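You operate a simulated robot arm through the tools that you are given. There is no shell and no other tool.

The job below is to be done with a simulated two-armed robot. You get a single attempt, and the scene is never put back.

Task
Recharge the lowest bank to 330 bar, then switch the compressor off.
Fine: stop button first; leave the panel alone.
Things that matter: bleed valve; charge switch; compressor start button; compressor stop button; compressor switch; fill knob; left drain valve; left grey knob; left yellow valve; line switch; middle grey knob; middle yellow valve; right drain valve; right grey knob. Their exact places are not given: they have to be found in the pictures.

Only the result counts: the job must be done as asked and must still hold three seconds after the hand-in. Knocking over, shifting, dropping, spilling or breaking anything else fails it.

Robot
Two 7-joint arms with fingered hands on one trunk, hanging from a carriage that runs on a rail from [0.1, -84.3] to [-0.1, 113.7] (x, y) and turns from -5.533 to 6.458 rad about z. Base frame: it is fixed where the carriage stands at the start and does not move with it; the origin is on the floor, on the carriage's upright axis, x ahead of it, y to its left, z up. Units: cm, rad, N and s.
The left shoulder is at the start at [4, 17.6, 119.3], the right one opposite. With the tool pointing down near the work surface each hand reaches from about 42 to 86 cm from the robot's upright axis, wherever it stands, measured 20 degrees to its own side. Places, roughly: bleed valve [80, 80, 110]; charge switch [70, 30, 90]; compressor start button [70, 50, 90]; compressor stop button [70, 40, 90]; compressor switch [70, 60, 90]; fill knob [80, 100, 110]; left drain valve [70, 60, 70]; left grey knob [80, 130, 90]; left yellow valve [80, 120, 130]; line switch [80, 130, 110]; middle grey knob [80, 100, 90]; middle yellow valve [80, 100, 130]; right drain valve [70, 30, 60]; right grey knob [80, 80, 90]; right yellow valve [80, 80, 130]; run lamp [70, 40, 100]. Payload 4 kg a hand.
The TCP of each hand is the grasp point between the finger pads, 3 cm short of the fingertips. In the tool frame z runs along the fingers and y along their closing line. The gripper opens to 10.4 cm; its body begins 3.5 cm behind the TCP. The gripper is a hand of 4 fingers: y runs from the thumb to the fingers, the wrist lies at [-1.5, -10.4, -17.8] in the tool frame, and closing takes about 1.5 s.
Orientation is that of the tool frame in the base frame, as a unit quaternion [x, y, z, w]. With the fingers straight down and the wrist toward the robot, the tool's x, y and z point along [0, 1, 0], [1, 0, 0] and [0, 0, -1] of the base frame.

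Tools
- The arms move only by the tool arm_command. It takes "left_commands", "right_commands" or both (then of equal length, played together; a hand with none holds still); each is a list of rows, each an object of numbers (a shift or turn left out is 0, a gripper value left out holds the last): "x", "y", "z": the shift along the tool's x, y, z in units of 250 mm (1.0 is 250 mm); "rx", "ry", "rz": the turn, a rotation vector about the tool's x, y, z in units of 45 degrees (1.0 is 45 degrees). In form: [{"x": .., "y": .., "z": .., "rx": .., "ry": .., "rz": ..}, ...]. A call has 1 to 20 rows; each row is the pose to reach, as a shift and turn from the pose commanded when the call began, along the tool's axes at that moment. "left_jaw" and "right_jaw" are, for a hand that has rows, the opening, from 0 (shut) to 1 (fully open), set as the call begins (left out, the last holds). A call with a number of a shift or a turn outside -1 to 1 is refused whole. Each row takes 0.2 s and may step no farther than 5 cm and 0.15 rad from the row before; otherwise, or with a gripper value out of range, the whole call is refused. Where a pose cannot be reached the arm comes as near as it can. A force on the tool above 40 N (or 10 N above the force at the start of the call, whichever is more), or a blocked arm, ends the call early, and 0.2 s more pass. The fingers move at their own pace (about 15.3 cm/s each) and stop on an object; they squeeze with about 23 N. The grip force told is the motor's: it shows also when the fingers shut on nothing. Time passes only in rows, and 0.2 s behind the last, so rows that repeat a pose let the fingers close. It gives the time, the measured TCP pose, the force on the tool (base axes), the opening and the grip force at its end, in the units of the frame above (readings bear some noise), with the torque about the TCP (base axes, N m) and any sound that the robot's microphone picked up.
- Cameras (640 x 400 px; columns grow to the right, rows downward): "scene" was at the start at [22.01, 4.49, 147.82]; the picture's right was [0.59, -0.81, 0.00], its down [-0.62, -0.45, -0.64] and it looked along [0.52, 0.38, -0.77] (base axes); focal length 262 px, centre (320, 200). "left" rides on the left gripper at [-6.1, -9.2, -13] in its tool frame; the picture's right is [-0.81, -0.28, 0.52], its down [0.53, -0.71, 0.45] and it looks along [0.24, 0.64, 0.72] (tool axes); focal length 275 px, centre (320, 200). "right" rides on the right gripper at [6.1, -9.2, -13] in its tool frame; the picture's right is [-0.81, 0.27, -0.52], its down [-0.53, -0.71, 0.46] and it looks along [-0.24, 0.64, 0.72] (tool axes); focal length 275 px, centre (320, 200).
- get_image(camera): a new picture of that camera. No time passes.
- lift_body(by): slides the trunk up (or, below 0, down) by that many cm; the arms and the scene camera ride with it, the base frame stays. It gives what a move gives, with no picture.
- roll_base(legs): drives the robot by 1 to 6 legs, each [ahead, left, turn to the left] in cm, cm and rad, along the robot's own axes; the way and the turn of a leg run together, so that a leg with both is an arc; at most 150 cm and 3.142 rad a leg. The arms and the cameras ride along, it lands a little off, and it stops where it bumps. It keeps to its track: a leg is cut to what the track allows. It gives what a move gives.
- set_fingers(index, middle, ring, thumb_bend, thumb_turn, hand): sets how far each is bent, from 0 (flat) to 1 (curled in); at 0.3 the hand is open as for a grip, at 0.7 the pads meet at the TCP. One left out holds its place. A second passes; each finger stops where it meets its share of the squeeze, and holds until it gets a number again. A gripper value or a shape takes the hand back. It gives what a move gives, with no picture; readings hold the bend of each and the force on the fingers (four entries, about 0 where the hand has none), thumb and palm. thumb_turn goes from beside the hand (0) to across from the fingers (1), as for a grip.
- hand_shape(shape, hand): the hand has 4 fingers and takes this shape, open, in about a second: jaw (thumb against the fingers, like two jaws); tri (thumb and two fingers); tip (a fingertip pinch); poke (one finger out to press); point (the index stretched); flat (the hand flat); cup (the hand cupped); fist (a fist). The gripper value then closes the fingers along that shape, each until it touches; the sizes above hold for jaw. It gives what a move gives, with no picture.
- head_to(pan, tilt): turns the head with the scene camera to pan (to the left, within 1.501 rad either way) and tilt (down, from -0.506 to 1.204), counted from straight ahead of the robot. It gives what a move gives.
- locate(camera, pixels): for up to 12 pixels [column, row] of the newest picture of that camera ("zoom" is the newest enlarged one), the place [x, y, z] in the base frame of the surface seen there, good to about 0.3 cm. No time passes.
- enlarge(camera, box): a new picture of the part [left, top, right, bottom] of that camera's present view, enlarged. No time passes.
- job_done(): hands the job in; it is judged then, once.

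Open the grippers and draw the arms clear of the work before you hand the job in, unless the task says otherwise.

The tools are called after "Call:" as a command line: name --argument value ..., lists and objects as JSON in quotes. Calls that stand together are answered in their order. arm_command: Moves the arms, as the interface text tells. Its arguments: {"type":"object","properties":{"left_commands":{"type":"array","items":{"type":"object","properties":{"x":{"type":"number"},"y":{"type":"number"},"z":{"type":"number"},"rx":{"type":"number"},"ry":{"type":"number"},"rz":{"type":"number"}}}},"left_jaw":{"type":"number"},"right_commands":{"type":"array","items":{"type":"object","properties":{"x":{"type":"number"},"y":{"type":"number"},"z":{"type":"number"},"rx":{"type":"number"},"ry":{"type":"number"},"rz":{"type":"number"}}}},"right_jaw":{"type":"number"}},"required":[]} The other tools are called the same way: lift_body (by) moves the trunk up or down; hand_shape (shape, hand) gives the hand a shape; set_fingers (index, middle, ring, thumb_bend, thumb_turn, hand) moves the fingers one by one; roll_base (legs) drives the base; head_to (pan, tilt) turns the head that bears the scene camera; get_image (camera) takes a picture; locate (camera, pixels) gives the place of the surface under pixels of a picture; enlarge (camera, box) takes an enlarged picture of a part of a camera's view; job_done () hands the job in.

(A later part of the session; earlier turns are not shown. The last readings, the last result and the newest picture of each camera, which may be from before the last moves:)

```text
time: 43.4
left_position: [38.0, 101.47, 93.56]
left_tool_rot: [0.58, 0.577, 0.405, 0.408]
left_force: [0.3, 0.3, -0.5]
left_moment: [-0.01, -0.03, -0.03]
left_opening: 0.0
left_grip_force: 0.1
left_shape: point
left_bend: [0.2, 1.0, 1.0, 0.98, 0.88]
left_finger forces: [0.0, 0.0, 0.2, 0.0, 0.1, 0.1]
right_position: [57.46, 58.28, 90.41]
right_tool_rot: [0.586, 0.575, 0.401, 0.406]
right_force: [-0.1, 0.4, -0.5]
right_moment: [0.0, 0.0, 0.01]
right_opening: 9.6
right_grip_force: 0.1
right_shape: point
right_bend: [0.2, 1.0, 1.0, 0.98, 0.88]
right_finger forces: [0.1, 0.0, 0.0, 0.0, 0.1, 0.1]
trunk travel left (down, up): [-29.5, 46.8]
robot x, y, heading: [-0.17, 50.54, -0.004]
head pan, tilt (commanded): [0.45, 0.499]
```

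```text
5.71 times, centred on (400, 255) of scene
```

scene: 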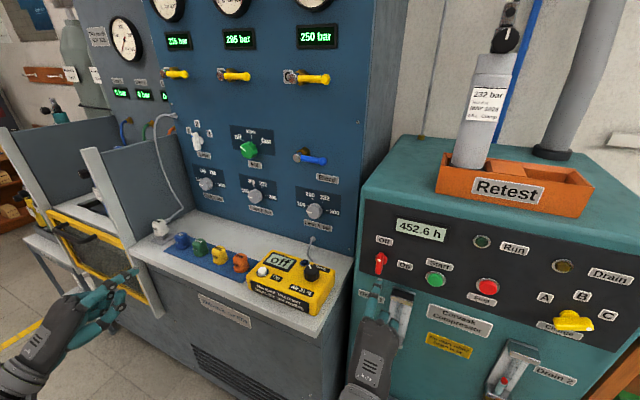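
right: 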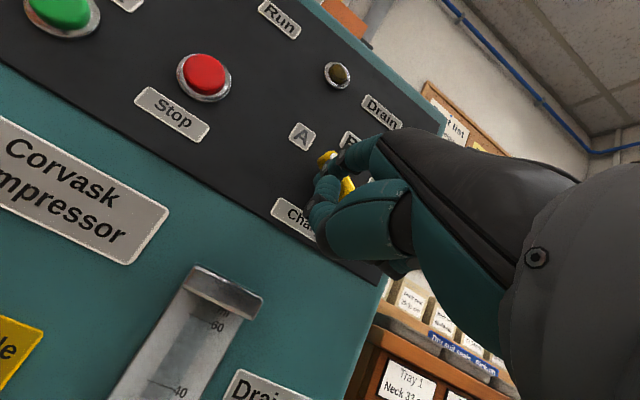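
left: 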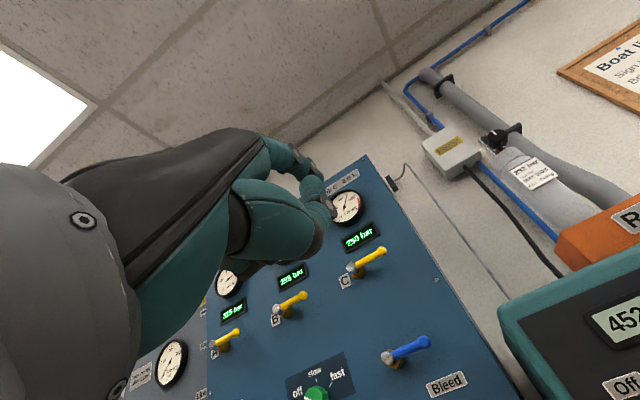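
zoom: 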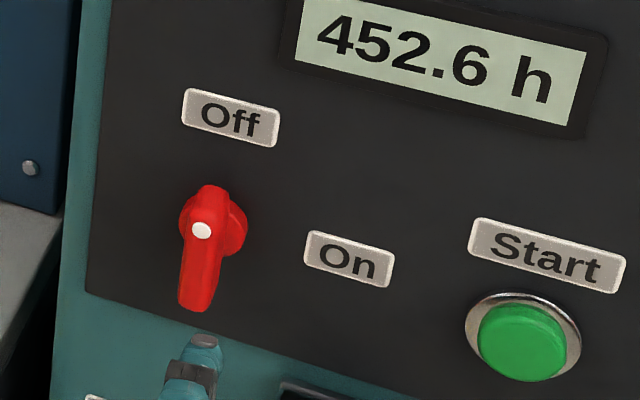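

Call:
locate --camera "zoom" --pixels '[[213, 190], [201, 230], [197, 262], [195, 303], [184, 290], [185, 215], [232, 240], [230, 118], [350, 262], [522, 340], [203, 340], [200, 350]]'

```text
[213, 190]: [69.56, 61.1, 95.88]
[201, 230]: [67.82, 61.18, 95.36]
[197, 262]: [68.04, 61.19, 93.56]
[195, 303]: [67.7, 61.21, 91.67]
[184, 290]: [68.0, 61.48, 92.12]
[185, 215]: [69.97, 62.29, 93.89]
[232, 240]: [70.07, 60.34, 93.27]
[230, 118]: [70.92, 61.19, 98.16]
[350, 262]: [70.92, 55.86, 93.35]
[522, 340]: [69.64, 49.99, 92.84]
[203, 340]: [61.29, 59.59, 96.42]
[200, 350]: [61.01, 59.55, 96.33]
```

The red switch's pivot is ≈[y 61.1, z 93.6], bar from z 91.5 to 95.9. I bring the fingertip to the left of its top end (tip ≈[69.5, 63.4, 95.0]).

Call:
arm_command --right_commands '[{"x": 0.1523, "y": -0.0117, "z": 0.0272}, {"x": 0.1536, "y": 0.0148, "z": 0.0984}, {"x": 0.1549, "y": 0.0412, "z": 0.1696}, {"x": 0.1562, "y": 0.0677, "z": 0.2408}, {"x": 0.1575, "y": 0.0941, "z": 0.312}, {"x": 0.1575, "y": 0.0941, "z": 0.312}]'

Call:
enlarge --camera "scene" --box '[350, 220, 450, 290]'

```text
time: 44.8
left_position: [37.97, 101.42, 93.75]
left_tool_rot: [0.581, 0.576, 0.404, 0.409]
left_force: [1.0, 0.3, -0.5]
left_moment: [0.01, -0.02, 0.03]
left_opening: 0.0
left_grip_force: 0.1
left_shape: point
left_bend: [0.2, 1.0, 1.0, 0.98, 0.88]
left_finger forces: [0.0, 0.0, 0.0, 0.0, 0.1, 0.0]
right_position: [65.68, 61.99, 90.08]
right_tool_rot: [0.586, 0.574, 0.401, 0.407]
right_force: [0.6, -0.3, 0.2]
right_moment: [-0.01, 0.01, -0.01]
right_opening: 9.61
right_grip_force: 0.0
right_shape: point
right_bend: [0.2, 1.0, 1.0, 0.98, 0.88]
right_finger forces: [0.1, 0.1, 0.0, 0.0, 0.0, 0.0]
trunk travel left (down, up): [-29.5, 46.8]
robot x, y, heading: [-0.32, 50.44, -0.006]
head pan, tilt (commanded): [0.45, 0.499]
```

```text
5.71 times, centred on (400, 255) of scene
```

zoom: 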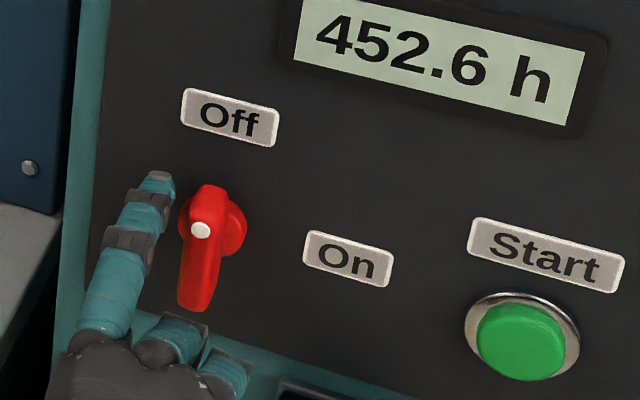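

The fingertip is at the left of the switch's top end. I push it to the right along its arc toward On.

Call:
arm_command --right_commands '[{"x": -0.032, "y": -0.0072, "z": 0.0033}, {"x": -0.0532, "y": 0.0079, "z": -0.002}, {"x": -0.0783, "y": 0.0157, "z": -0.0044}, {"x": -0.1051, "y": 0.0144, "z": -0.0035}, {"x": -0.1051, "y": 0.0144, "z": -0.0035}]'

Call:
enlarge --camera "scene" --box '[350, 220, 450, 290]'

```text
time: 46.0
left_position: [37.94, 101.36, 93.63]
left_tool_rot: [0.58, 0.577, 0.405, 0.408]
left_force: [1.0, -0.9, 0.0]
left_moment: [0.02, -0.02, 0.01]
left_opening: 0.0
left_grip_force: 0.1
left_shape: point
left_bend: [0.2, 1.0, 1.0, 0.98, 0.88]
left_finger forces: [0.1, 0.0, 0.0, 0.1, 0.1, 0.0]
right_position: [65.68, 59.53, 90.36]
right_tool_rot: [0.587, 0.574, 0.4, 0.407]
right_force: [0.3, 0.0, 0.1]
right_moment: [0.0, 0.02, 0.02]
right_opening: 0.0
right_grip_force: 0.0
right_shape: point
right_bend: [0.2, 1.0, 1.0, 0.98, 0.88]
right_finger forces: [0.1, 0.0, 0.1, 0.1, 0.1, 0.1]
trunk travel left (down, up): [-29.5, 46.8]
robot x, y, heading: [0.04, 50.15, -0.005]
head pan, tilt (commanded): [0.45, 0.499]
```

```text
5.71 times, centred on (400, 255) of scene
```

zoom: 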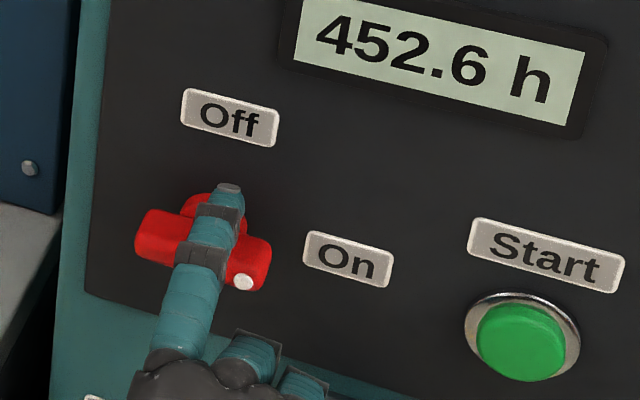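

The switch snapped to On (dot at right, (243,283)). I withdraw the finger and look at the lamps.

Call:
arm_command --right_commands '[{"y": 0.012, "z": -0.03}, {"y": -0.02, "z": -0.12}, {"y": -0.06, "z": -0.22}, {"y": -0.1, "z": -0.31}, {"y": -0.1, "z": -0.31}]'

Call:
get_image --camera "scene"

Call:
enlarge --camera "scene" --box '[350, 200, 640, 380]'

```text
time: 47.1
left_position: [38.11, 101.29, 93.63]
left_tool_rot: [0.58, 0.577, 0.405, 0.408]
left_force: [0.5, -0.3, 0.5]
left_moment: [-0.01, 0.02, 0.03]
left_opening: 0.0
left_grip_force: 0.1
left_shape: point
left_bend: [0.2, 1.0, 1.0, 0.98, 0.88]
left_finger forces: [0.0, 0.0, 0.0, 0.0, 0.0, 0.0]
right_position: [57.62, 59.44, 90.72]
right_tool_rot: [0.586, 0.574, 0.401, 0.407]
right_force: [-0.1, 0.1, 0.5]
right_moment: [0.0, 0.0, 0.03]
right_opening: 0.02
right_grip_force: 0.0
right_shape: point
right_bend: [0.2, 1.0, 1.0, 0.98, 0.88]
right_finger forces: [0.1, 0.0, 0.1, 0.1, 0.0, 0.0]
trunk travel left (down, up): [-29.5, 46.8]
robot x, y, heading: [-0.07, 50.46, -0.009]
head pan, tilt (commanded): [0.45, 0.499]
```

```text
taken
```

scene: 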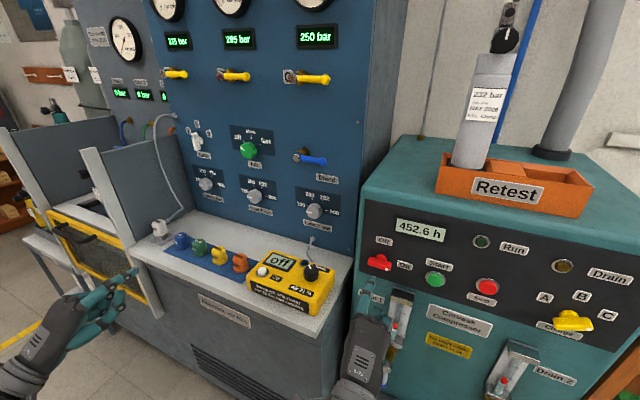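

```text
2.21 times, centred on (495, 290) of scene
```

zoom: 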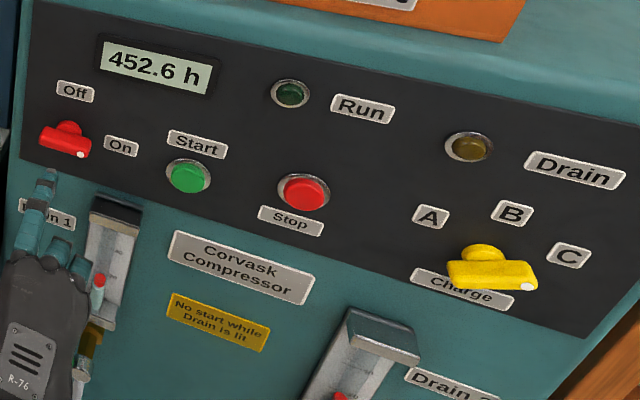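

Drain lamp is dark and the switch is On. I roll 11 cm right to bring the finger before the green Start button.

Call:
roll_base --legs '[[0, -11.2, 0]]'

Call:
get_image --camera "scene"

Call:
enlarge --camera "scene" --box '[380, 220, 540, 320]'

```text
time: 48.3
left_position: [37.92, 90.55, 93.54]
left_tool_rot: [0.579, 0.577, 0.406, 0.408]
left_force: [0.8, 0.3, -0.2]
left_moment: [-0.03, -0.02, 0.02]
left_opening: 0.0
left_grip_force: 0.1
left_shape: point
left_bend: [0.2, 1.0, 1.0, 0.98, 0.88]
left_finger forces: [0.1, 0.0, 0.0, 0.0, 0.0, 0.0]
right_position: [57.55, 48.69, 90.73]
right_tool_rot: [0.586, 0.575, 0.401, 0.407]
right_force: [0.3, -0.2, 0.0]
right_moment: [-0.04, 0.0, 0.01]
right_opening: 0.02
right_grip_force: 0.0
right_shape: point
right_bend: [0.2, 1.0, 1.0, 0.98, 0.88]
right_finger forces: [0.0, 0.0, 0.0, 0.0, 0.1, 0.1]
trunk travel left (down, up): [-29.5, 46.8]
robot x, y, heading: [0.18, 39.52, -0.005]
head pan, tilt (commanded): [0.45, 0.499]
```

```text
taken
```

scene: 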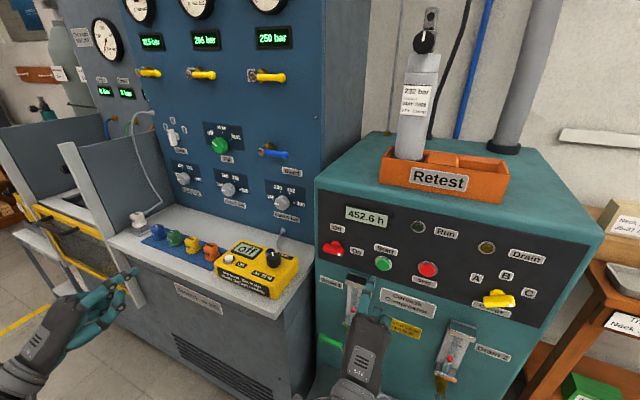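

```text
4.00 times, centred on (460, 270) of scene
```

zoom: 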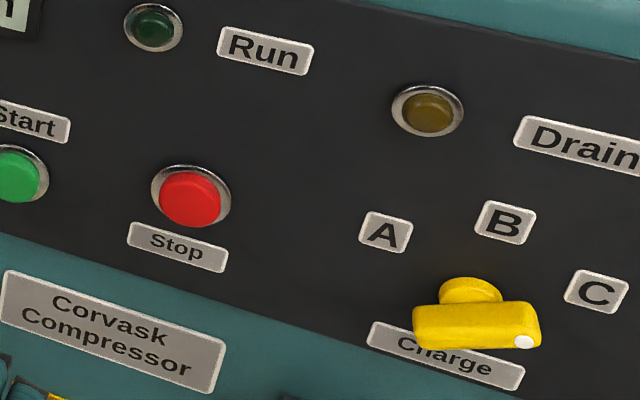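

I measure the Start (383,264) and Stop (428,270) faces and the fingertip (371,284) from this view.

Call:
locate --camera "scene" --pixels '[[383, 264], [384, 262], [381, 266], [428, 269], [429, 267], [426, 271], [371, 282], [369, 285], [274, 38]]'

Call:
enlarge --camera "scene" --box '[230, 0, 320, 60]'

```text
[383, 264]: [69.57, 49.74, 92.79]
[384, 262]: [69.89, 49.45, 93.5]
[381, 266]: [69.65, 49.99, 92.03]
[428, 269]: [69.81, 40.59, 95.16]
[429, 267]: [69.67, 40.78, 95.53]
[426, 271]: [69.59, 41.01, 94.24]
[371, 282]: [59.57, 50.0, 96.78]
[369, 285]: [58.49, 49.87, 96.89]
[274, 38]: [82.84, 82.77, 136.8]
```

```text
6.67 times, centred on (275, 30) of scene
```

zoom: 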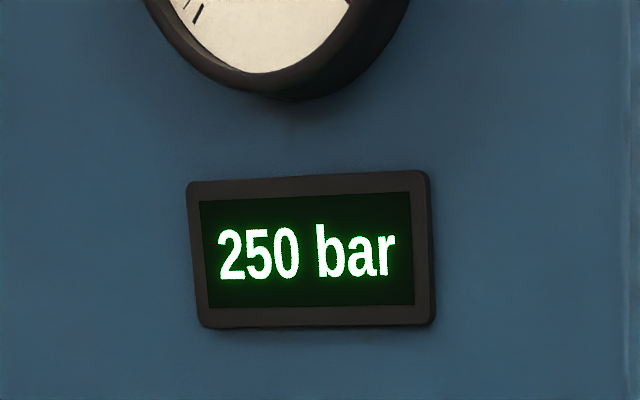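

Start's face is at ≈[69.6, 49.6, 93.1]; the readout says 250 bar. I bring the fingertip to about 1 cm before Start.

Call:
arm_command --right_commands '[{"x": -0.0163, "y": -0.1011, "z": 0.0378}, {"x": -0.0138, "y": -0.0503, "z": 0.1746}, {"x": -0.0113, "y": 0.0005, "z": 0.3114}, {"x": -0.0113, "y": 0.0005, "z": 0.3114}]'

Call:
enlarge --camera "scene" --box '[340, 220, 480, 310]'

Call:
enlarge --camera "right" --box '[220, 80, 460, 280]'

```text
time: 49.3
left_position: [38.04, 90.52, 93.67]
left_tool_rot: [0.58, 0.577, 0.405, 0.408]
left_force: [-0.3, -0.1, -0.3]
left_moment: [-0.04, 0.02, 0.04]
left_opening: 0.0
left_grip_force: 0.1
left_shape: point
left_bend: [0.2, 1.0, 1.0, 0.98, 0.88]
left_finger forces: [0.0, 0.0, 0.0, 0.0, 0.2, 0.0]
right_position: [64.77, 48.21, 87.73]
right_tool_rot: [0.585, 0.575, 0.402, 0.407]
right_force: [0.3, -0.3, 0.3]
right_moment: [-0.03, -0.02, 0.02]
right_opening: 0.0
right_grip_force: 0.1
right_shape: point
right_bend: [0.2, 1.0, 1.0, 0.98, 0.88]
right_finger forces: [0.0, 0.1, 0.1, 0.0, 0.0, 0.1]
trunk travel left (down, up): [-29.5, 46.8]
robot x, y, heading: [-0.22, 39.47, -0.009]
head pan, tilt (commanded): [0.45, 0.499]
```

```text
4.44 times, centred on (410, 265) of scene
```

zoom: 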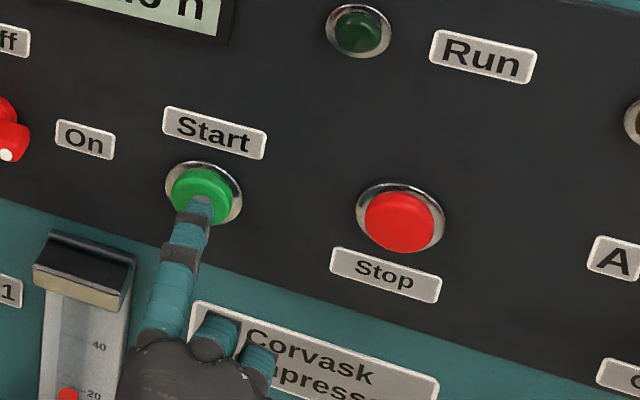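

```text
2.00 times, centred on (340, 180) of right
```

zoom: 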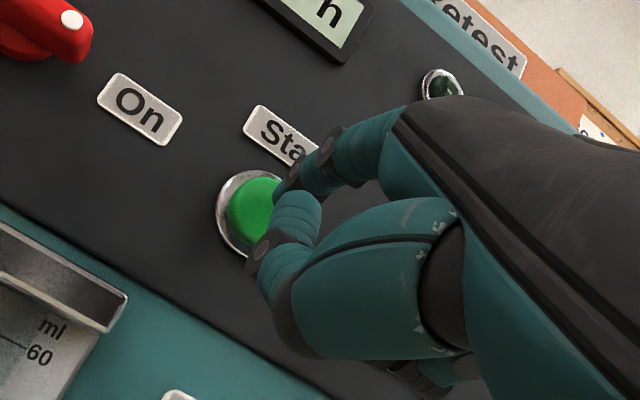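

The fingertip is centred on Start. I press about 1 cm into it and release in one go.

Call:
arm_command --right_commands '[{"y": 0.0167, "z": 0.045}, {"y": 0.025, "z": 0.0675}, {"y": 0.0292, "z": 0.0787}, {"y": 0.0292, "z": 0.0787}, {"y": 0.007, "z": 0.0187}, {"y": -0.0278, "z": -0.075}]'

Call:
get_image --camera "scene"

Call:
enlarge --camera "scene" --box '[230, 0, 320, 60]'

```text
time: 50.7
left_position: [37.98, 90.64, 93.68]
left_tool_rot: [0.58, 0.577, 0.405, 0.408]
left_force: [0.1, 0.3, 1.1]
left_moment: [0.01, -0.02, -0.03]
left_opening: 0.01
left_grip_force: 0.1
left_shape: point
left_bend: [0.2, 1.0, 1.0, 0.98, 0.88]
left_finger forces: [0.0, 0.0, 0.1, 0.0, 0.0, 0.1]
right_position: [62.74, 48.27, 87.76]
right_tool_rot: [0.587, 0.574, 0.401, 0.406]
right_force: [-0.9, -0.1, 0.6]
right_moment: [0.01, -0.02, -0.03]
right_opening: 9.6
right_grip_force: 0.0
right_shape: point
right_bend: [0.2, 1.0, 1.0, 0.98, 0.88]
right_finger forces: [0.0, 0.0, 0.0, 0.0, 0.0, 0.0]
trunk travel left (down, up): [-29.5, 46.8]
robot x, y, heading: [-0.15, 39.64, -0.009]
head pan, tilt (commanded): [0.45, 0.499]
heard: click
```

```text
taken
```

scene: 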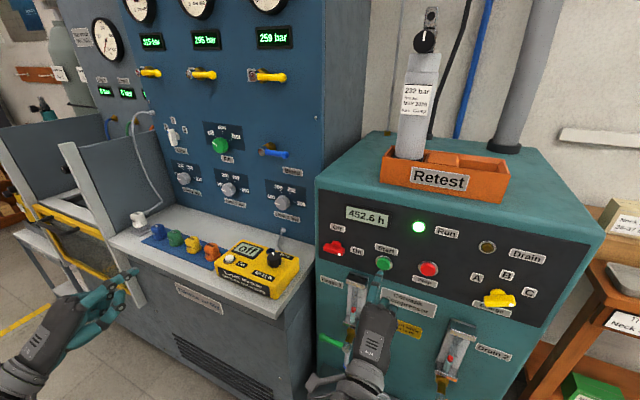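

```text
6.67 times, centred on (275, 30) of scene
```

zoom: 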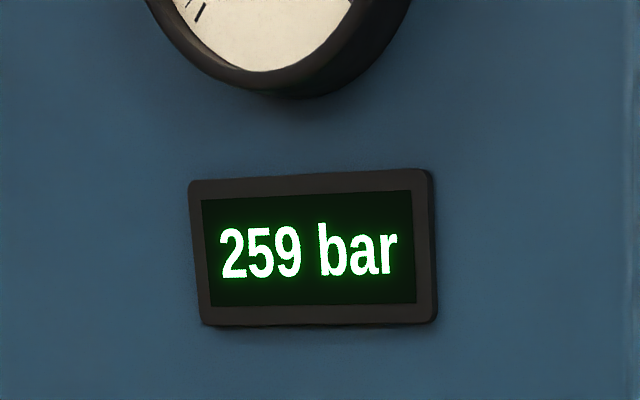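

The Run lamp is lit and bank C reads 259 bar already, so it rises ~10 bar/s. I roll 9 cm right at once to face the Stop button.

Call:
roll_base --legs '[[0, -8.9, 0]]'

Call:
get_image --camera "scene"

Call:
enlarge --camera "scene" --box '[210, 0, 310, 60]'

```text
time: 51.8
left_position: [37.96, 81.62, 93.56]
left_tool_rot: [0.58, 0.577, 0.405, 0.409]
left_force: [0.1, 0.1, -1.1]
left_moment: [0.0, -0.02, 0.01]
left_opening: 0.01
left_grip_force: 0.1
left_shape: point
left_bend: [0.2, 1.0, 1.0, 0.98, 0.88]
left_finger forces: [0.0, 0.0, 0.0, 0.0, 0.1, 0.0]
right_position: [62.67, 39.5, 87.8]
right_tool_rot: [0.586, 0.575, 0.401, 0.407]
right_force: [-1.2, 0.2, -0.5]
right_moment: [0.04, 0.01, 0.02]
right_opening: 9.6
right_grip_force: 0.0
right_shape: point
right_bend: [0.2, 1.0, 1.0, 0.98, 0.88]
right_finger forces: [0.1, 0.0, 0.0, 0.0, 0.0, 0.0]
trunk travel left (down, up): [-29.5, 46.8]
robot x, y, heading: [-0.41, 30.3, -0.006]
head pan, tilt (commanded): [0.45, 0.499]
```

```text
taken
```

scene: 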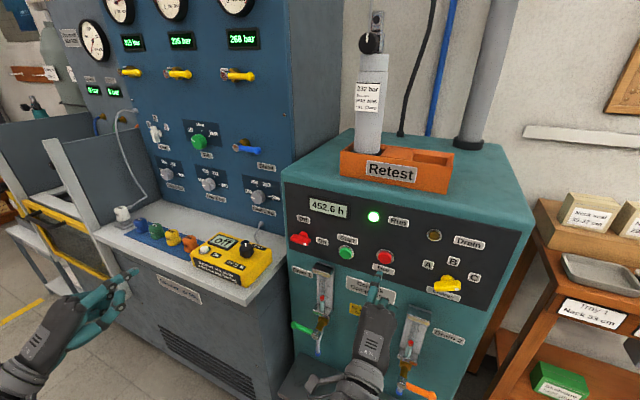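

```text
6.40 times, centred on (260, 30) of scene
```

zoom: 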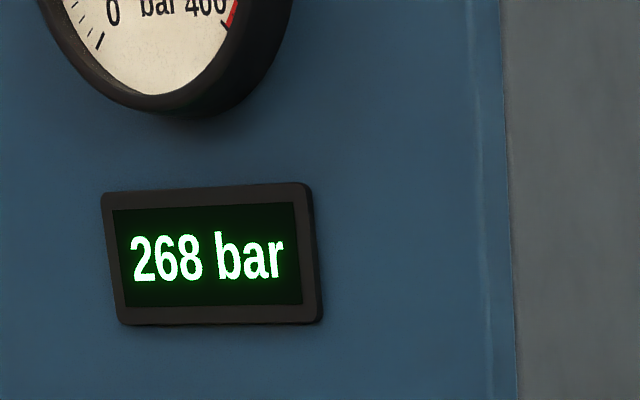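

At t=51.8 it reads 268 bar (≈8.2 bar/s). No time passes while I measure the Stop face at (385,257) and the fingertip at (376,283).

Call:
locate --camera "scene" --pixels '[[385, 257], [386, 255], [383, 260], [382, 257], [389, 257], [376, 282], [375, 286]]'

Call:
enlarge --camera "scene" --box '[280, 200, 440, 300]'

```text
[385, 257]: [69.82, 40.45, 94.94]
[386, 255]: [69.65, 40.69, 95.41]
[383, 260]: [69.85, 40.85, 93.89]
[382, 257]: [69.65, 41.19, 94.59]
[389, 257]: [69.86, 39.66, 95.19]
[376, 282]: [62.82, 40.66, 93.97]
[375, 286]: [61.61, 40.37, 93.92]
```

```text
4.00 times, centred on (360, 250) of scene
```

zoom: 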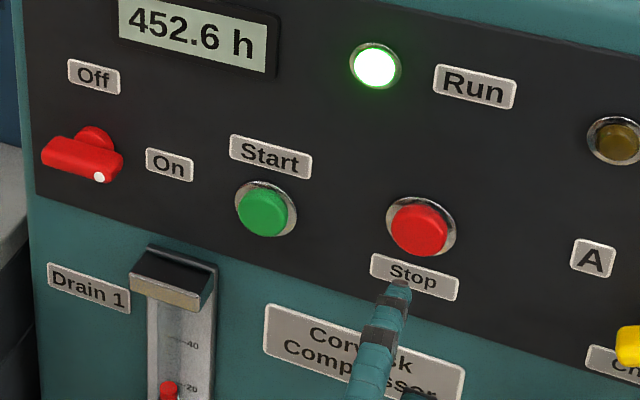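

Stop's face centre is ≈[69.8, 40.5, 94.8]. I raise and advance the finger to about 0.7 cm before it.

Call:
arm_command --right_commands '[{"x": -0.003, "y": 0.0542, "z": 0.0311}, {"x": -0.0061, "y": 0.1084, "z": 0.0622}]'

Call:
enlarge --camera "scene" --box '[210, 0, 310, 60]'

Call:
enlarge --camera "scene" --box '[280, 200, 440, 300]'

Call:
enlarge --camera "right" --box '[220, 80, 460, 280]'

```text
time: 52.4
left_position: [37.94, 81.74, 93.66]
left_tool_rot: [0.58, 0.577, 0.405, 0.408]
left_force: [0.3, -0.5, -0.6]
left_moment: [0.01, 0.0, 0.0]
left_opening: 0.0
left_grip_force: 0.1
left_shape: point
left_bend: [0.2, 1.0, 1.0, 0.98, 0.88]
left_finger forces: [0.1, 0.0, 0.0, 0.0, 0.0, 0.1]
right_position: [65.23, 39.33, 89.91]
right_tool_rot: [0.585, 0.576, 0.402, 0.406]
right_force: [0.2, 0.2, 0.3]
right_moment: [0.01, -0.01, 0.03]
right_opening: 9.59
right_grip_force: 0.0
right_shape: point
right_bend: [0.2, 1.0, 1.0, 0.98, 0.88]
right_finger forces: [0.1, 0.0, 0.1, 0.0, 0.1, 0.0]
trunk travel left (down, up): [-29.5, 46.8]
robot x, y, heading: [0.03, 30.5, -0.005]
head pan, tilt (commanded): [0.45, 0.499]
```

```text
6.40 times, centred on (260, 30) of scene
```

zoom: 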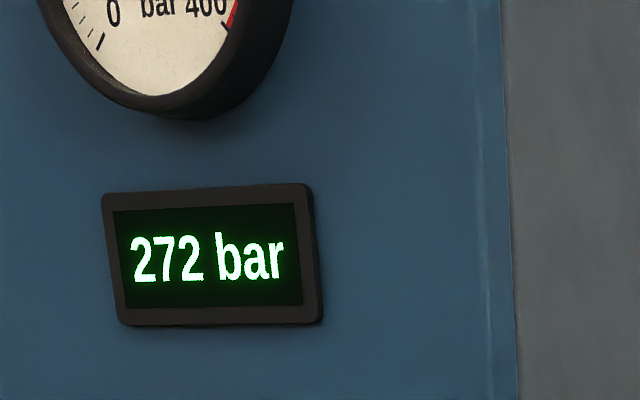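

```text
4.00 times, centred on (360, 250) of scene
```

zoom: 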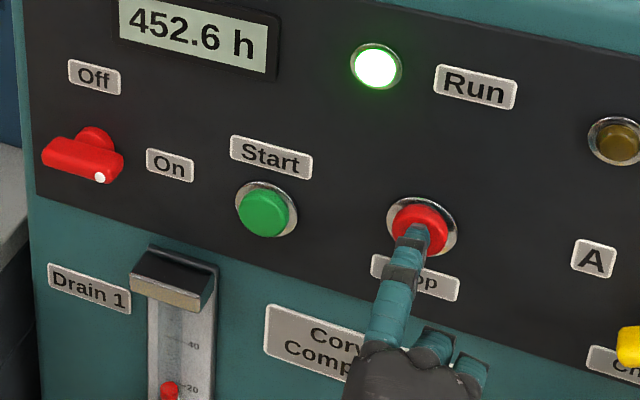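

```text
2.00 times, centred on (340, 180) of right
```

zoom: 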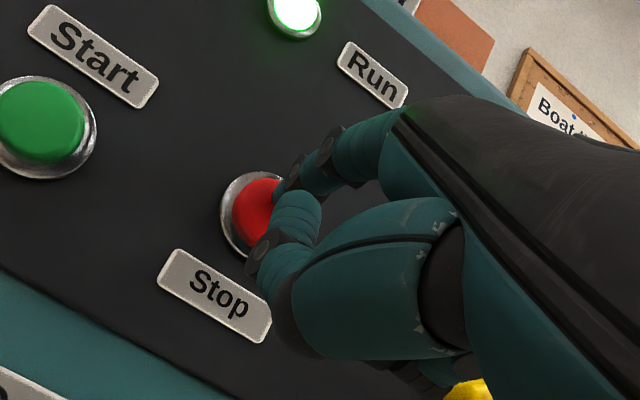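

272 bar at t=52.4 (≈7.7 bar/s); the fingertip is centred just before Stop. I wait 1.8 s to measure the rate better.

Call:
arm_command --right_commands '[{}, {}, {}, {}, {}, {}, {}, {}]'

Call:
enlarge --camera "scene" --box '[210, 0, 310, 60]'

Call:
get_image --camera "scene"

```text
time: 54.2
left_position: [38.04, 81.78, 93.56]
left_tool_rot: [0.581, 0.577, 0.404, 0.408]
left_force: [0.1, 0.7, 0.7]
left_moment: [-0.01, -0.01, 0.02]
left_opening: 0.01
left_grip_force: 0.1
left_shape: point
left_bend: [0.2, 1.0, 1.0, 0.98, 0.88]
left_finger forces: [0.0, 0.0, 0.0, 0.0, 0.0, 0.0]
right_position: [65.2, 39.46, 89.86]
right_tool_rot: [0.586, 0.575, 0.401, 0.407]
right_force: [0.8, 0.7, -0.6]
right_moment: [-0.03, 0.01, 0.0]
right_opening: 9.59
right_grip_force: 0.0
right_shape: point
right_bend: [0.2, 1.0, 1.0, 0.98, 0.88]
right_finger forces: [0.0, 0.0, 0.0, 0.0, 0.0, 0.0]
trunk travel left (down, up): [-29.5, 46.8]
robot x, y, heading: [0.15, 30.77, -0.009]
head pan, tilt (commanded): [0.45, 0.499]
```

```text
6.40 times, centred on (260, 30) of scene
```

zoom: 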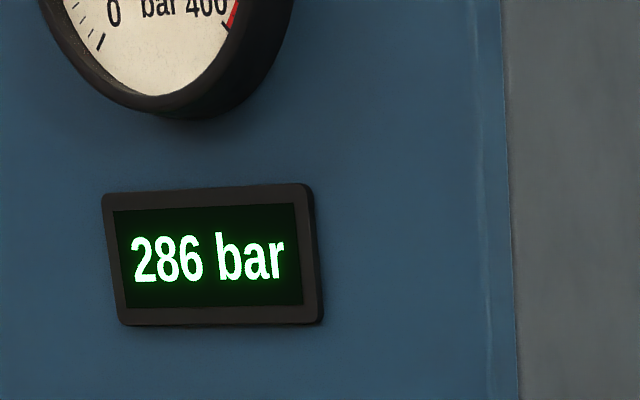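

```text
taken
```

scene: 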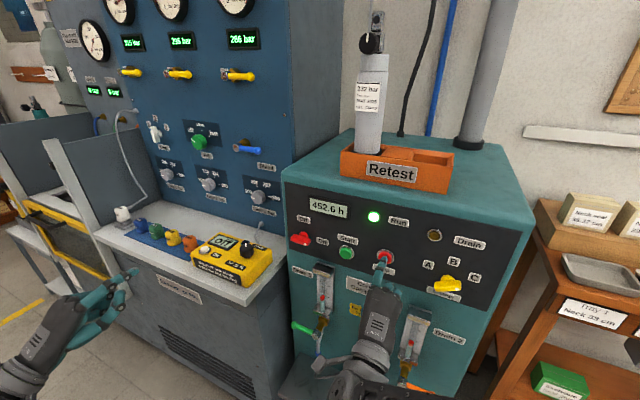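

286 bar at t=54.2: about 7.7 bar/s, so 330 comes near t≈59.9. Drain lamp still dark. I wait 3.0 s more and read again.

Call:
arm_command --right_commands '[{}, {}, {}, {}, {}, {}, {}, {}, {}, {}, {}, {}, {}, {}]'

Call:
enlarge --camera "scene" --box '[210, 0, 310, 60]'

Call:
enlarge --camera "scene" --box '[280, 200, 500, 340]'

```text
time: 57.2
left_position: [37.94, 81.79, 93.57]
left_tool_rot: [0.58, 0.577, 0.405, 0.408]
left_force: [0.2, -0.3, -0.2]
left_moment: [-0.01, 0.0, 0.0]
left_opening: 0.0
left_grip_force: 0.2
left_shape: point
left_bend: [0.2, 1.0, 1.0, 0.98, 0.88]
left_finger forces: [0.1, 0.0, 0.0, 0.0, 0.1, 0.0]
right_position: [65.28, 39.31, 89.73]
right_tool_rot: [0.586, 0.575, 0.4, 0.407]
right_force: [0.2, -0.3, -0.4]
right_moment: [0.0, -0.04, 0.0]
right_opening: 9.59
right_grip_force: 0.0
right_shape: point
right_bend: [0.2, 1.0, 1.0, 0.98, 0.88]
right_finger forces: [0.1, 0.1, 0.1, 0.0, 0.1, 0.0]
trunk travel left (down, up): [-29.5, 46.8]
robot x, y, heading: [-0.22, 30.96, -0.004]
head pan, tilt (commanded): [0.45, 0.499]
```

```text
6.40 times, centred on (260, 30) of scene
```

zoom: 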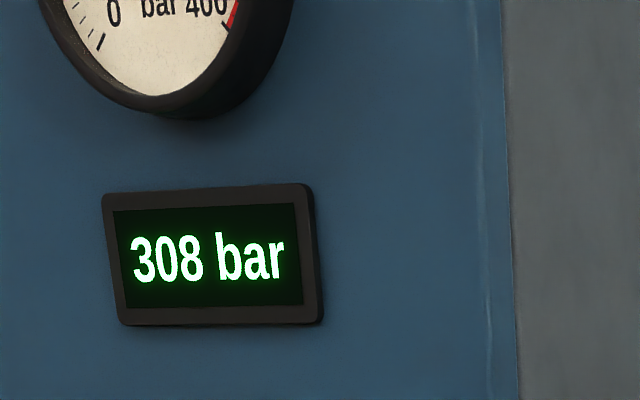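

```text
2.86 times, centred on (390, 270) of scene
```

zoom: 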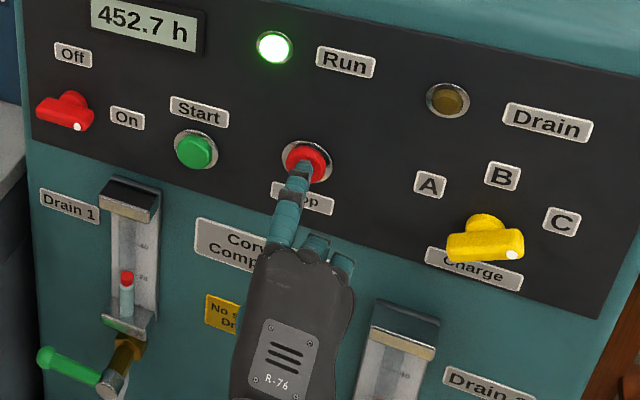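

308 bar at t=57.2; all readings fit 7.5 bar/s, so 330 should come at t≈60.1. I wait to t≈58.8 for one more check.

Call:
arm_command --right_commands '[{}, {}, {}, {}, {}, {}, {}]'

Call:
enlarge --camera "scene" --box '[210, 0, 310, 60]'

```text
time: 58.8
left_position: [37.98, 81.62, 93.67]
left_tool_rot: [0.581, 0.577, 0.404, 0.409]
left_force: [0.7, 0.6, -0.3]
left_moment: [-0.02, 0.0, -0.02]
left_opening: 0.0
left_grip_force: 0.0
left_shape: point
left_bend: [0.2, 1.0, 1.0, 0.98, 0.88]
left_finger forces: [0.1, 0.0, 0.0, 0.0, 0.1, 0.0]
right_position: [65.19, 39.32, 89.83]
right_tool_rot: [0.586, 0.575, 0.401, 0.407]
right_force: [-0.1, -0.9, -0.1]
right_moment: [0.0, -0.01, -0.01]
right_opening: 9.62
right_grip_force: 0.0
right_shape: point
right_bend: [0.2, 1.0, 1.0, 0.98, 0.88]
right_finger forces: [0.1, 0.0, 0.0, 0.0, 0.0, 0.1]
trunk travel left (down, up): [-29.5, 46.8]
robot x, y, heading: [0.03, 30.6, -0.004]
head pan, tilt (commanded): [0.45, 0.499]
```

```text
6.40 times, centred on (260, 30) of scene
```

zoom: 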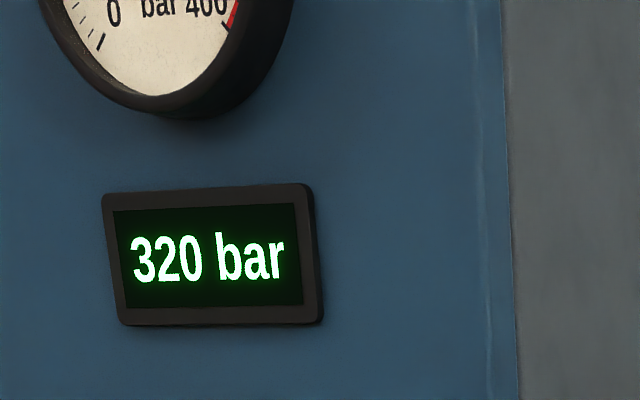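

320 bar at t=58.8, exactly as predicted. I wait six rows, then press Stop at t≈60.1, hold briefly and release.

Call:
arm_command --right_commands '[{}, {}, {}, {}, {}, {}, {"y": 0.0223, "z": 0.06}, {"y": 0.0237, "z": 0.0637}, {"y": 0.0237, "z": 0.0637}, {"y": 0.0, "z": 0.0}, {"y": -0.0278, "z": -0.075}]'

Call:
get_image --camera "scene"

Call:
enlarge --camera "scene" --box '[210, 0, 310, 60]'

```text
time: 61.2
left_position: [37.77, 81.61, 93.62]
left_tool_rot: [0.581, 0.577, 0.404, 0.408]
left_force: [0.2, 1.0, 0.5]
left_moment: [0.0, 0.02, 0.0]
left_opening: 0.02
left_grip_force: 0.0
left_shape: point
left_bend: [0.2, 1.0, 1.0, 0.98, 0.88]
left_finger forces: [0.0, 0.1, 0.0, 0.0, 0.0, 0.0]
right_position: [63.11, 39.4, 90.0]
right_tool_rot: [0.587, 0.575, 0.401, 0.406]
right_force: [-0.6, -0.1, -0.3]
right_moment: [-0.01, 0.01, 0.0]
right_opening: 9.61
right_grip_force: 0.1
right_shape: point
right_bend: [0.2, 1.0, 1.0, 0.98, 0.88]
right_finger forces: [0.0, 0.0, 0.0, 0.1, 0.0, 0.1]
trunk travel left (down, up): [-29.5, 46.8]
robot x, y, heading: [-0.13, 30.87, -0.007]
head pan, tilt (commanded): [0.45, 0.499]
heard: click
```

```text
taken
```

scene: 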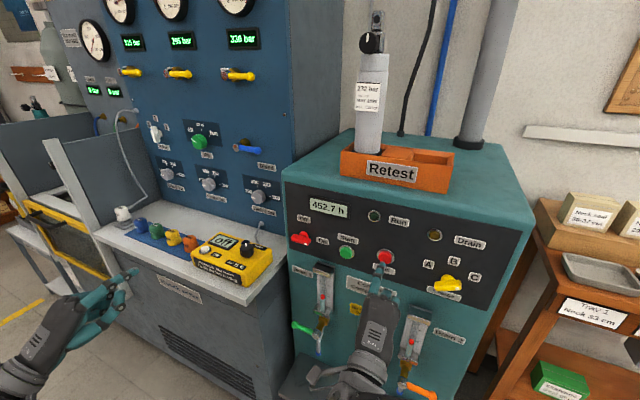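

```text
6.40 times, centred on (260, 30) of scene
```

zoom: 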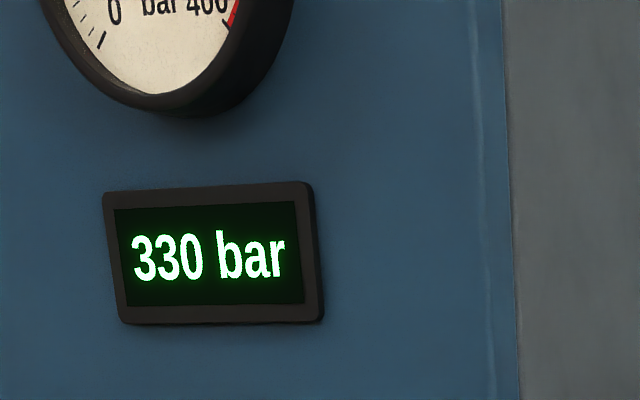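

Bank C reads 330 bar and the Run lamp is out. I draw the finger back and roll 18.5 cm left to switch the compressor Off.

Call:
arm_command --right_commands '[{"y": -0.035, "z": -0.09}, {"y": -0.07, "z": -0.18}, {"y": -0.085, "z": -0.225}]'

Call:
roll_base --legs '[[0, 18.5, 0]]'

Call:
get_image --camera "scene"

Call:
enlarge --camera "scene" --box '[340, 220, 440, 290]'

```text
time: 62.0
left_position: [37.99, 81.61, 93.7]
left_tool_rot: [0.58, 0.577, 0.405, 0.408]
left_force: [0.2, 0.6, 0.6]
left_moment: [-0.03, 0.0, 0.0]
left_opening: 0.02
left_grip_force: 0.1
left_shape: point
left_bend: [0.2, 1.0, 1.0, 0.98, 0.88]
left_finger forces: [0.0, 0.1, 0.0, 0.1, 0.1, 0.1]
right_position: [57.19, 39.49, 89.76]
right_tool_rot: [0.586, 0.575, 0.401, 0.407]
right_force: [0.2, 0.0, 0.7]
right_moment: [0.0, -0.03, -0.02]
right_opening: 9.61
right_grip_force: 0.0
right_shape: point
right_bend: [0.2, 1.0, 1.0, 0.98, 0.88]
right_finger forces: [0.0, 0.0, 0.0, 0.1, 0.1, 0.0]
trunk travel left (down, up): [-29.5, 46.8]
robot x, y, heading: [-0.15, 30.59, -0.004]
head pan, tilt (commanded): [0.45, 0.499]
```

```text
time: 63.6
left_position: [38.06, 100.37, 93.61]
left_tool_rot: [0.581, 0.576, 0.404, 0.409]
left_force: [0.9, 0.8, -0.5]
left_moment: [-0.03, -0.01, -0.02]
left_opening: 0.0
left_grip_force: 0.0
left_shape: point
left_bend: [0.2, 1.0, 1.0, 0.98, 0.88]
left_finger forces: [0.0, 0.0, 0.1, 0.0, 0.0, 0.0]
right_position: [57.16, 58.1, 89.97]
right_tool_rot: [0.586, 0.575, 0.401, 0.406]
right_force: [-0.6, -0.1, -0.3]
right_moment: [0.05, -0.01, -0.03]
right_opening: 9.6
right_grip_force: 0.1
right_shape: point
right_bend: [0.2, 1.0, 1.0, 0.98, 0.88]
right_finger forces: [0.0, 0.1, 0.0, 0.0, 0.0, 0.1]
trunk travel left (down, up): [-29.5, 46.8]
robot x, y, heading: [-0.06, 49.69, -0.004]
head pan, tilt (commanded): [0.45, 0.499]
```

```text
taken
```

scene: 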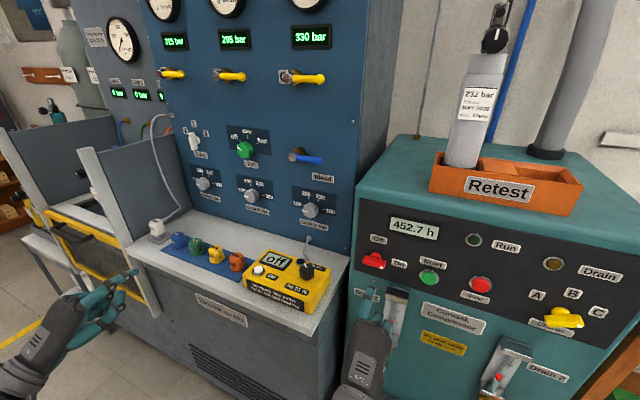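

```text
5.71 times, centred on (390, 255) of scene
```

zoom: 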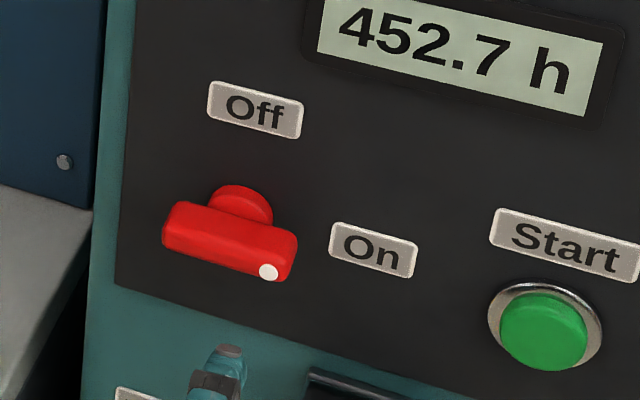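

I measure the switch bar (dot (268,272), ends (180,230) and (290,255)) and the fingertip (230,352) in this zoom.

Call:
locate --camera "zoom" --pixels '[[268, 272], [285, 265], [175, 235], [225, 225], [215, 250], [240, 190], [229, 350], [225, 362], [270, 220]]'

```text
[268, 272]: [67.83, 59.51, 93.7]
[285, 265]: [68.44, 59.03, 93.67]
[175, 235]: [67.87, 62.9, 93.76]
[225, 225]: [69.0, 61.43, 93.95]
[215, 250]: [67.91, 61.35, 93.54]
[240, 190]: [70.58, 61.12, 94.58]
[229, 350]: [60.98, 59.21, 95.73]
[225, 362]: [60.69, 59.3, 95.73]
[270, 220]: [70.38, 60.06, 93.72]
```

The bar lies horizontal at z≈93.6 from y 58.9 to 63.2. I bring the fingertip below its right end (tip ≈[69.5, 59.6, 91.0]).

Call:
arm_command --right_commands '[{"x": 0.0075, "y": -0.15, "z": 0.0556}, {"x": 0.0094, "y": -0.1108, "z": 0.1612}, {"x": 0.0114, "y": -0.0716, "z": 0.2667}, {"x": 0.0133, "y": -0.0324, "z": 0.3723}, {"x": 0.0133, "y": -0.0324, "z": 0.3723}]'

Call:
enlarge --camera "scene" --box '[340, 220, 440, 290]'

```text
time: 64.8
left_position: [38.07, 100.16, 93.63]
left_tool_rot: [0.581, 0.576, 0.405, 0.409]
left_force: [0.0, -0.1, 0.4]
left_moment: [-0.02, 0.0, -0.02]
left_opening: 0.0
left_grip_force: 0.0
left_shape: point
left_bend: [0.2, 1.0, 1.0, 0.98, 0.88]
left_finger forces: [0.0, 0.0, 0.0, 0.0, 0.0, 0.0]
right_position: [65.69, 58.15, 85.89]
right_tool_rot: [0.587, 0.575, 0.4, 0.407]
right_force: [-0.9, -0.8, -0.2]
right_moment: [-0.02, 0.01, 0.01]
right_opening: 9.6
right_grip_force: 0.0
right_shape: point
right_bend: [0.2, 1.0, 1.0, 0.98, 0.88]
right_finger forces: [0.0, 0.0, 0.1, 0.0, 0.0, 0.0]
trunk travel left (down, up): [-29.5, 46.8]
robot x, y, heading: [0.02, 49.46, -0.014]
head pan, tilt (commanded): [0.45, 0.499]
```

```text
5.71 times, centred on (390, 255) of scene
```

zoom: 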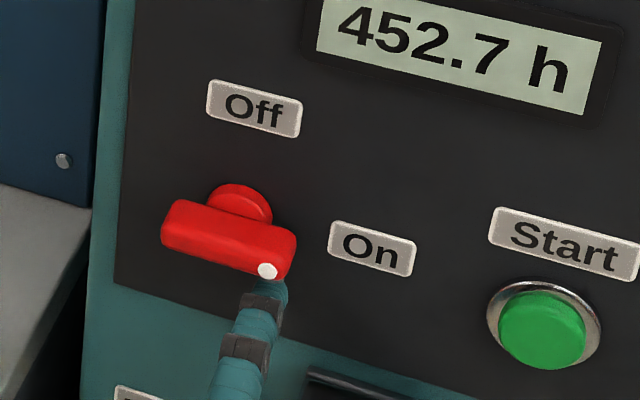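

The fingertip is just below the dot end. I push it upward along its arc toward Off.

Call:
arm_command --right_commands '[{"x": 0.004, "y": 0.0412, "z": -0.0154}, {"x": -0.0124, "y": 0.0676, "z": -0.0249}, {"x": -0.0192, "y": 0.0939, "z": -0.0345}, {"x": -0.0164, "y": 0.1208, "z": -0.0446}, {"x": -0.0164, "y": 0.1208, "z": -0.0446}]'

Call:
enlarge --camera "scene" --box '[340, 220, 440, 290]'

```text
time: 66.0
left_position: [38.12, 100.24, 93.68]
left_tool_rot: [0.581, 0.576, 0.404, 0.409]
left_force: [0.3, -0.1, -0.8]
left_moment: [0.01, -0.04, -0.01]
left_opening: 0.02
left_grip_force: 0.2
left_shape: point
left_bend: [0.2, 1.0, 1.0, 0.98, 0.88]
left_finger forces: [0.1, 0.0, 0.0, 0.1, 0.0, 0.1]
right_position: [65.56, 57.75, 89.1]
right_tool_rot: [0.586, 0.574, 0.401, 0.407]
right_force: [0.3, 0.5, -0.1]
right_moment: [-0.05, -0.03, 0.0]
right_opening: 9.61
right_grip_force: 0.0
right_shape: point
right_bend: [0.2, 1.0, 1.0, 0.98, 0.88]
right_finger forces: [0.1, 0.0, 0.0, 0.0, 0.0, 0.0]
trunk travel left (down, up): [-29.5, 46.8]
robot x, y, heading: [-0.52, 49.21, -0.01]
head pan, tilt (commanded): [0.45, 0.499]
```

```text
5.71 times, centred on (390, 255) of scene
```

zoom: 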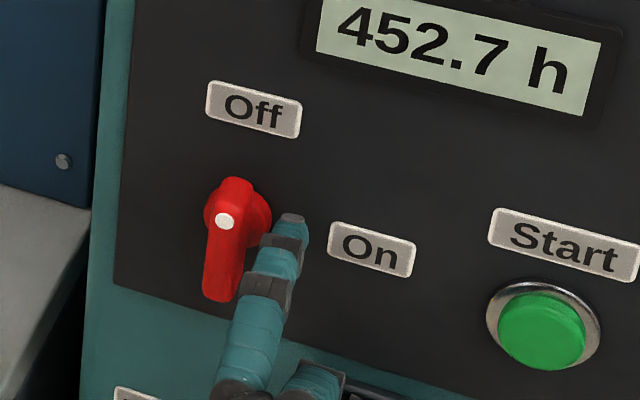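

The switch snapped to Off (dot up at (225,220)). I withdraw the finger straight back, well clear of the machine.

Call:
arm_command --right_commands '[{"x": -0.012, "y": -0.01, "z": -0.04}, {"x": -0.014, "y": -0.04, "z": -0.14}, {"x": -0.014, "y": -0.08, "z": -0.24}, {"x": -0.014, "y": -0.11, "z": -0.34}, {"x": -0.014, "y": -0.14, "z": -0.42}]'

Call:
get_image --camera "scene"

Call:
enlarge --camera "scene" --box '[150, 10, 350, 120]'

Call:
enlarge --camera "scene" --box '[340, 200, 640, 390]'

```text
time: 67.2
left_position: [38.04, 100.22, 93.58]
left_tool_rot: [0.581, 0.576, 0.404, 0.409]
left_force: [-0.2, -0.4, 0.2]
left_moment: [0.0, -0.01, -0.02]
left_opening: 0.0
left_grip_force: 0.2
left_shape: point
left_bend: [0.2, 1.0, 1.0, 0.98, 0.88]
left_finger forces: [0.0, 0.0, 0.0, 0.0, 0.0, 0.0]
right_position: [54.46, 57.62, 89.55]
right_tool_rot: [0.587, 0.574, 0.4, 0.407]
right_force: [0.7, -0.9, -1.0]
right_moment: [-0.01, -0.03, 0.01]
right_opening: 9.59
right_grip_force: 0.0
right_shape: point
right_bend: [0.2, 1.0, 1.0, 0.98, 0.88]
right_finger forces: [0.0, 0.0, 0.1, 0.0, 0.1, 0.1]
trunk travel left (down, up): [-29.5, 46.8]
robot x, y, heading: [-0.33, 49.1, -0.008]
head pan, tilt (commanded): [0.45, 0.499]
```

```text
taken
```

scene: 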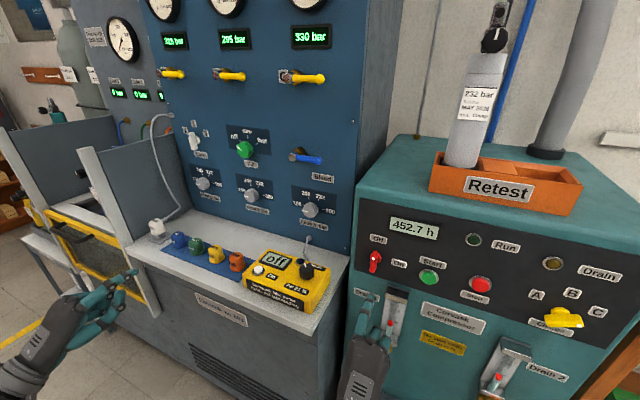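

```text
3.20 times, centred on (250, 65) of scene
```

zoom: 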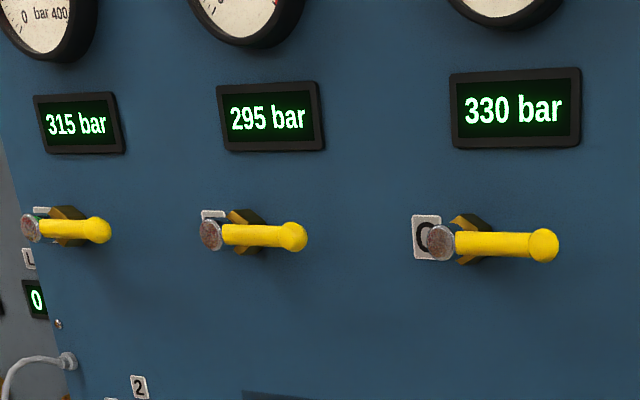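

```text
2.11 times, centred on (490, 295) of scene
```

zoom: 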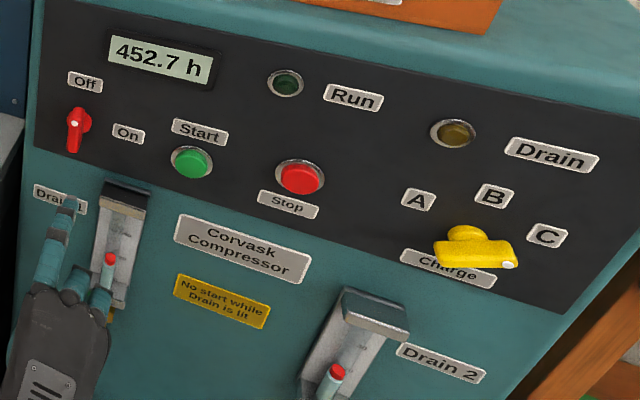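

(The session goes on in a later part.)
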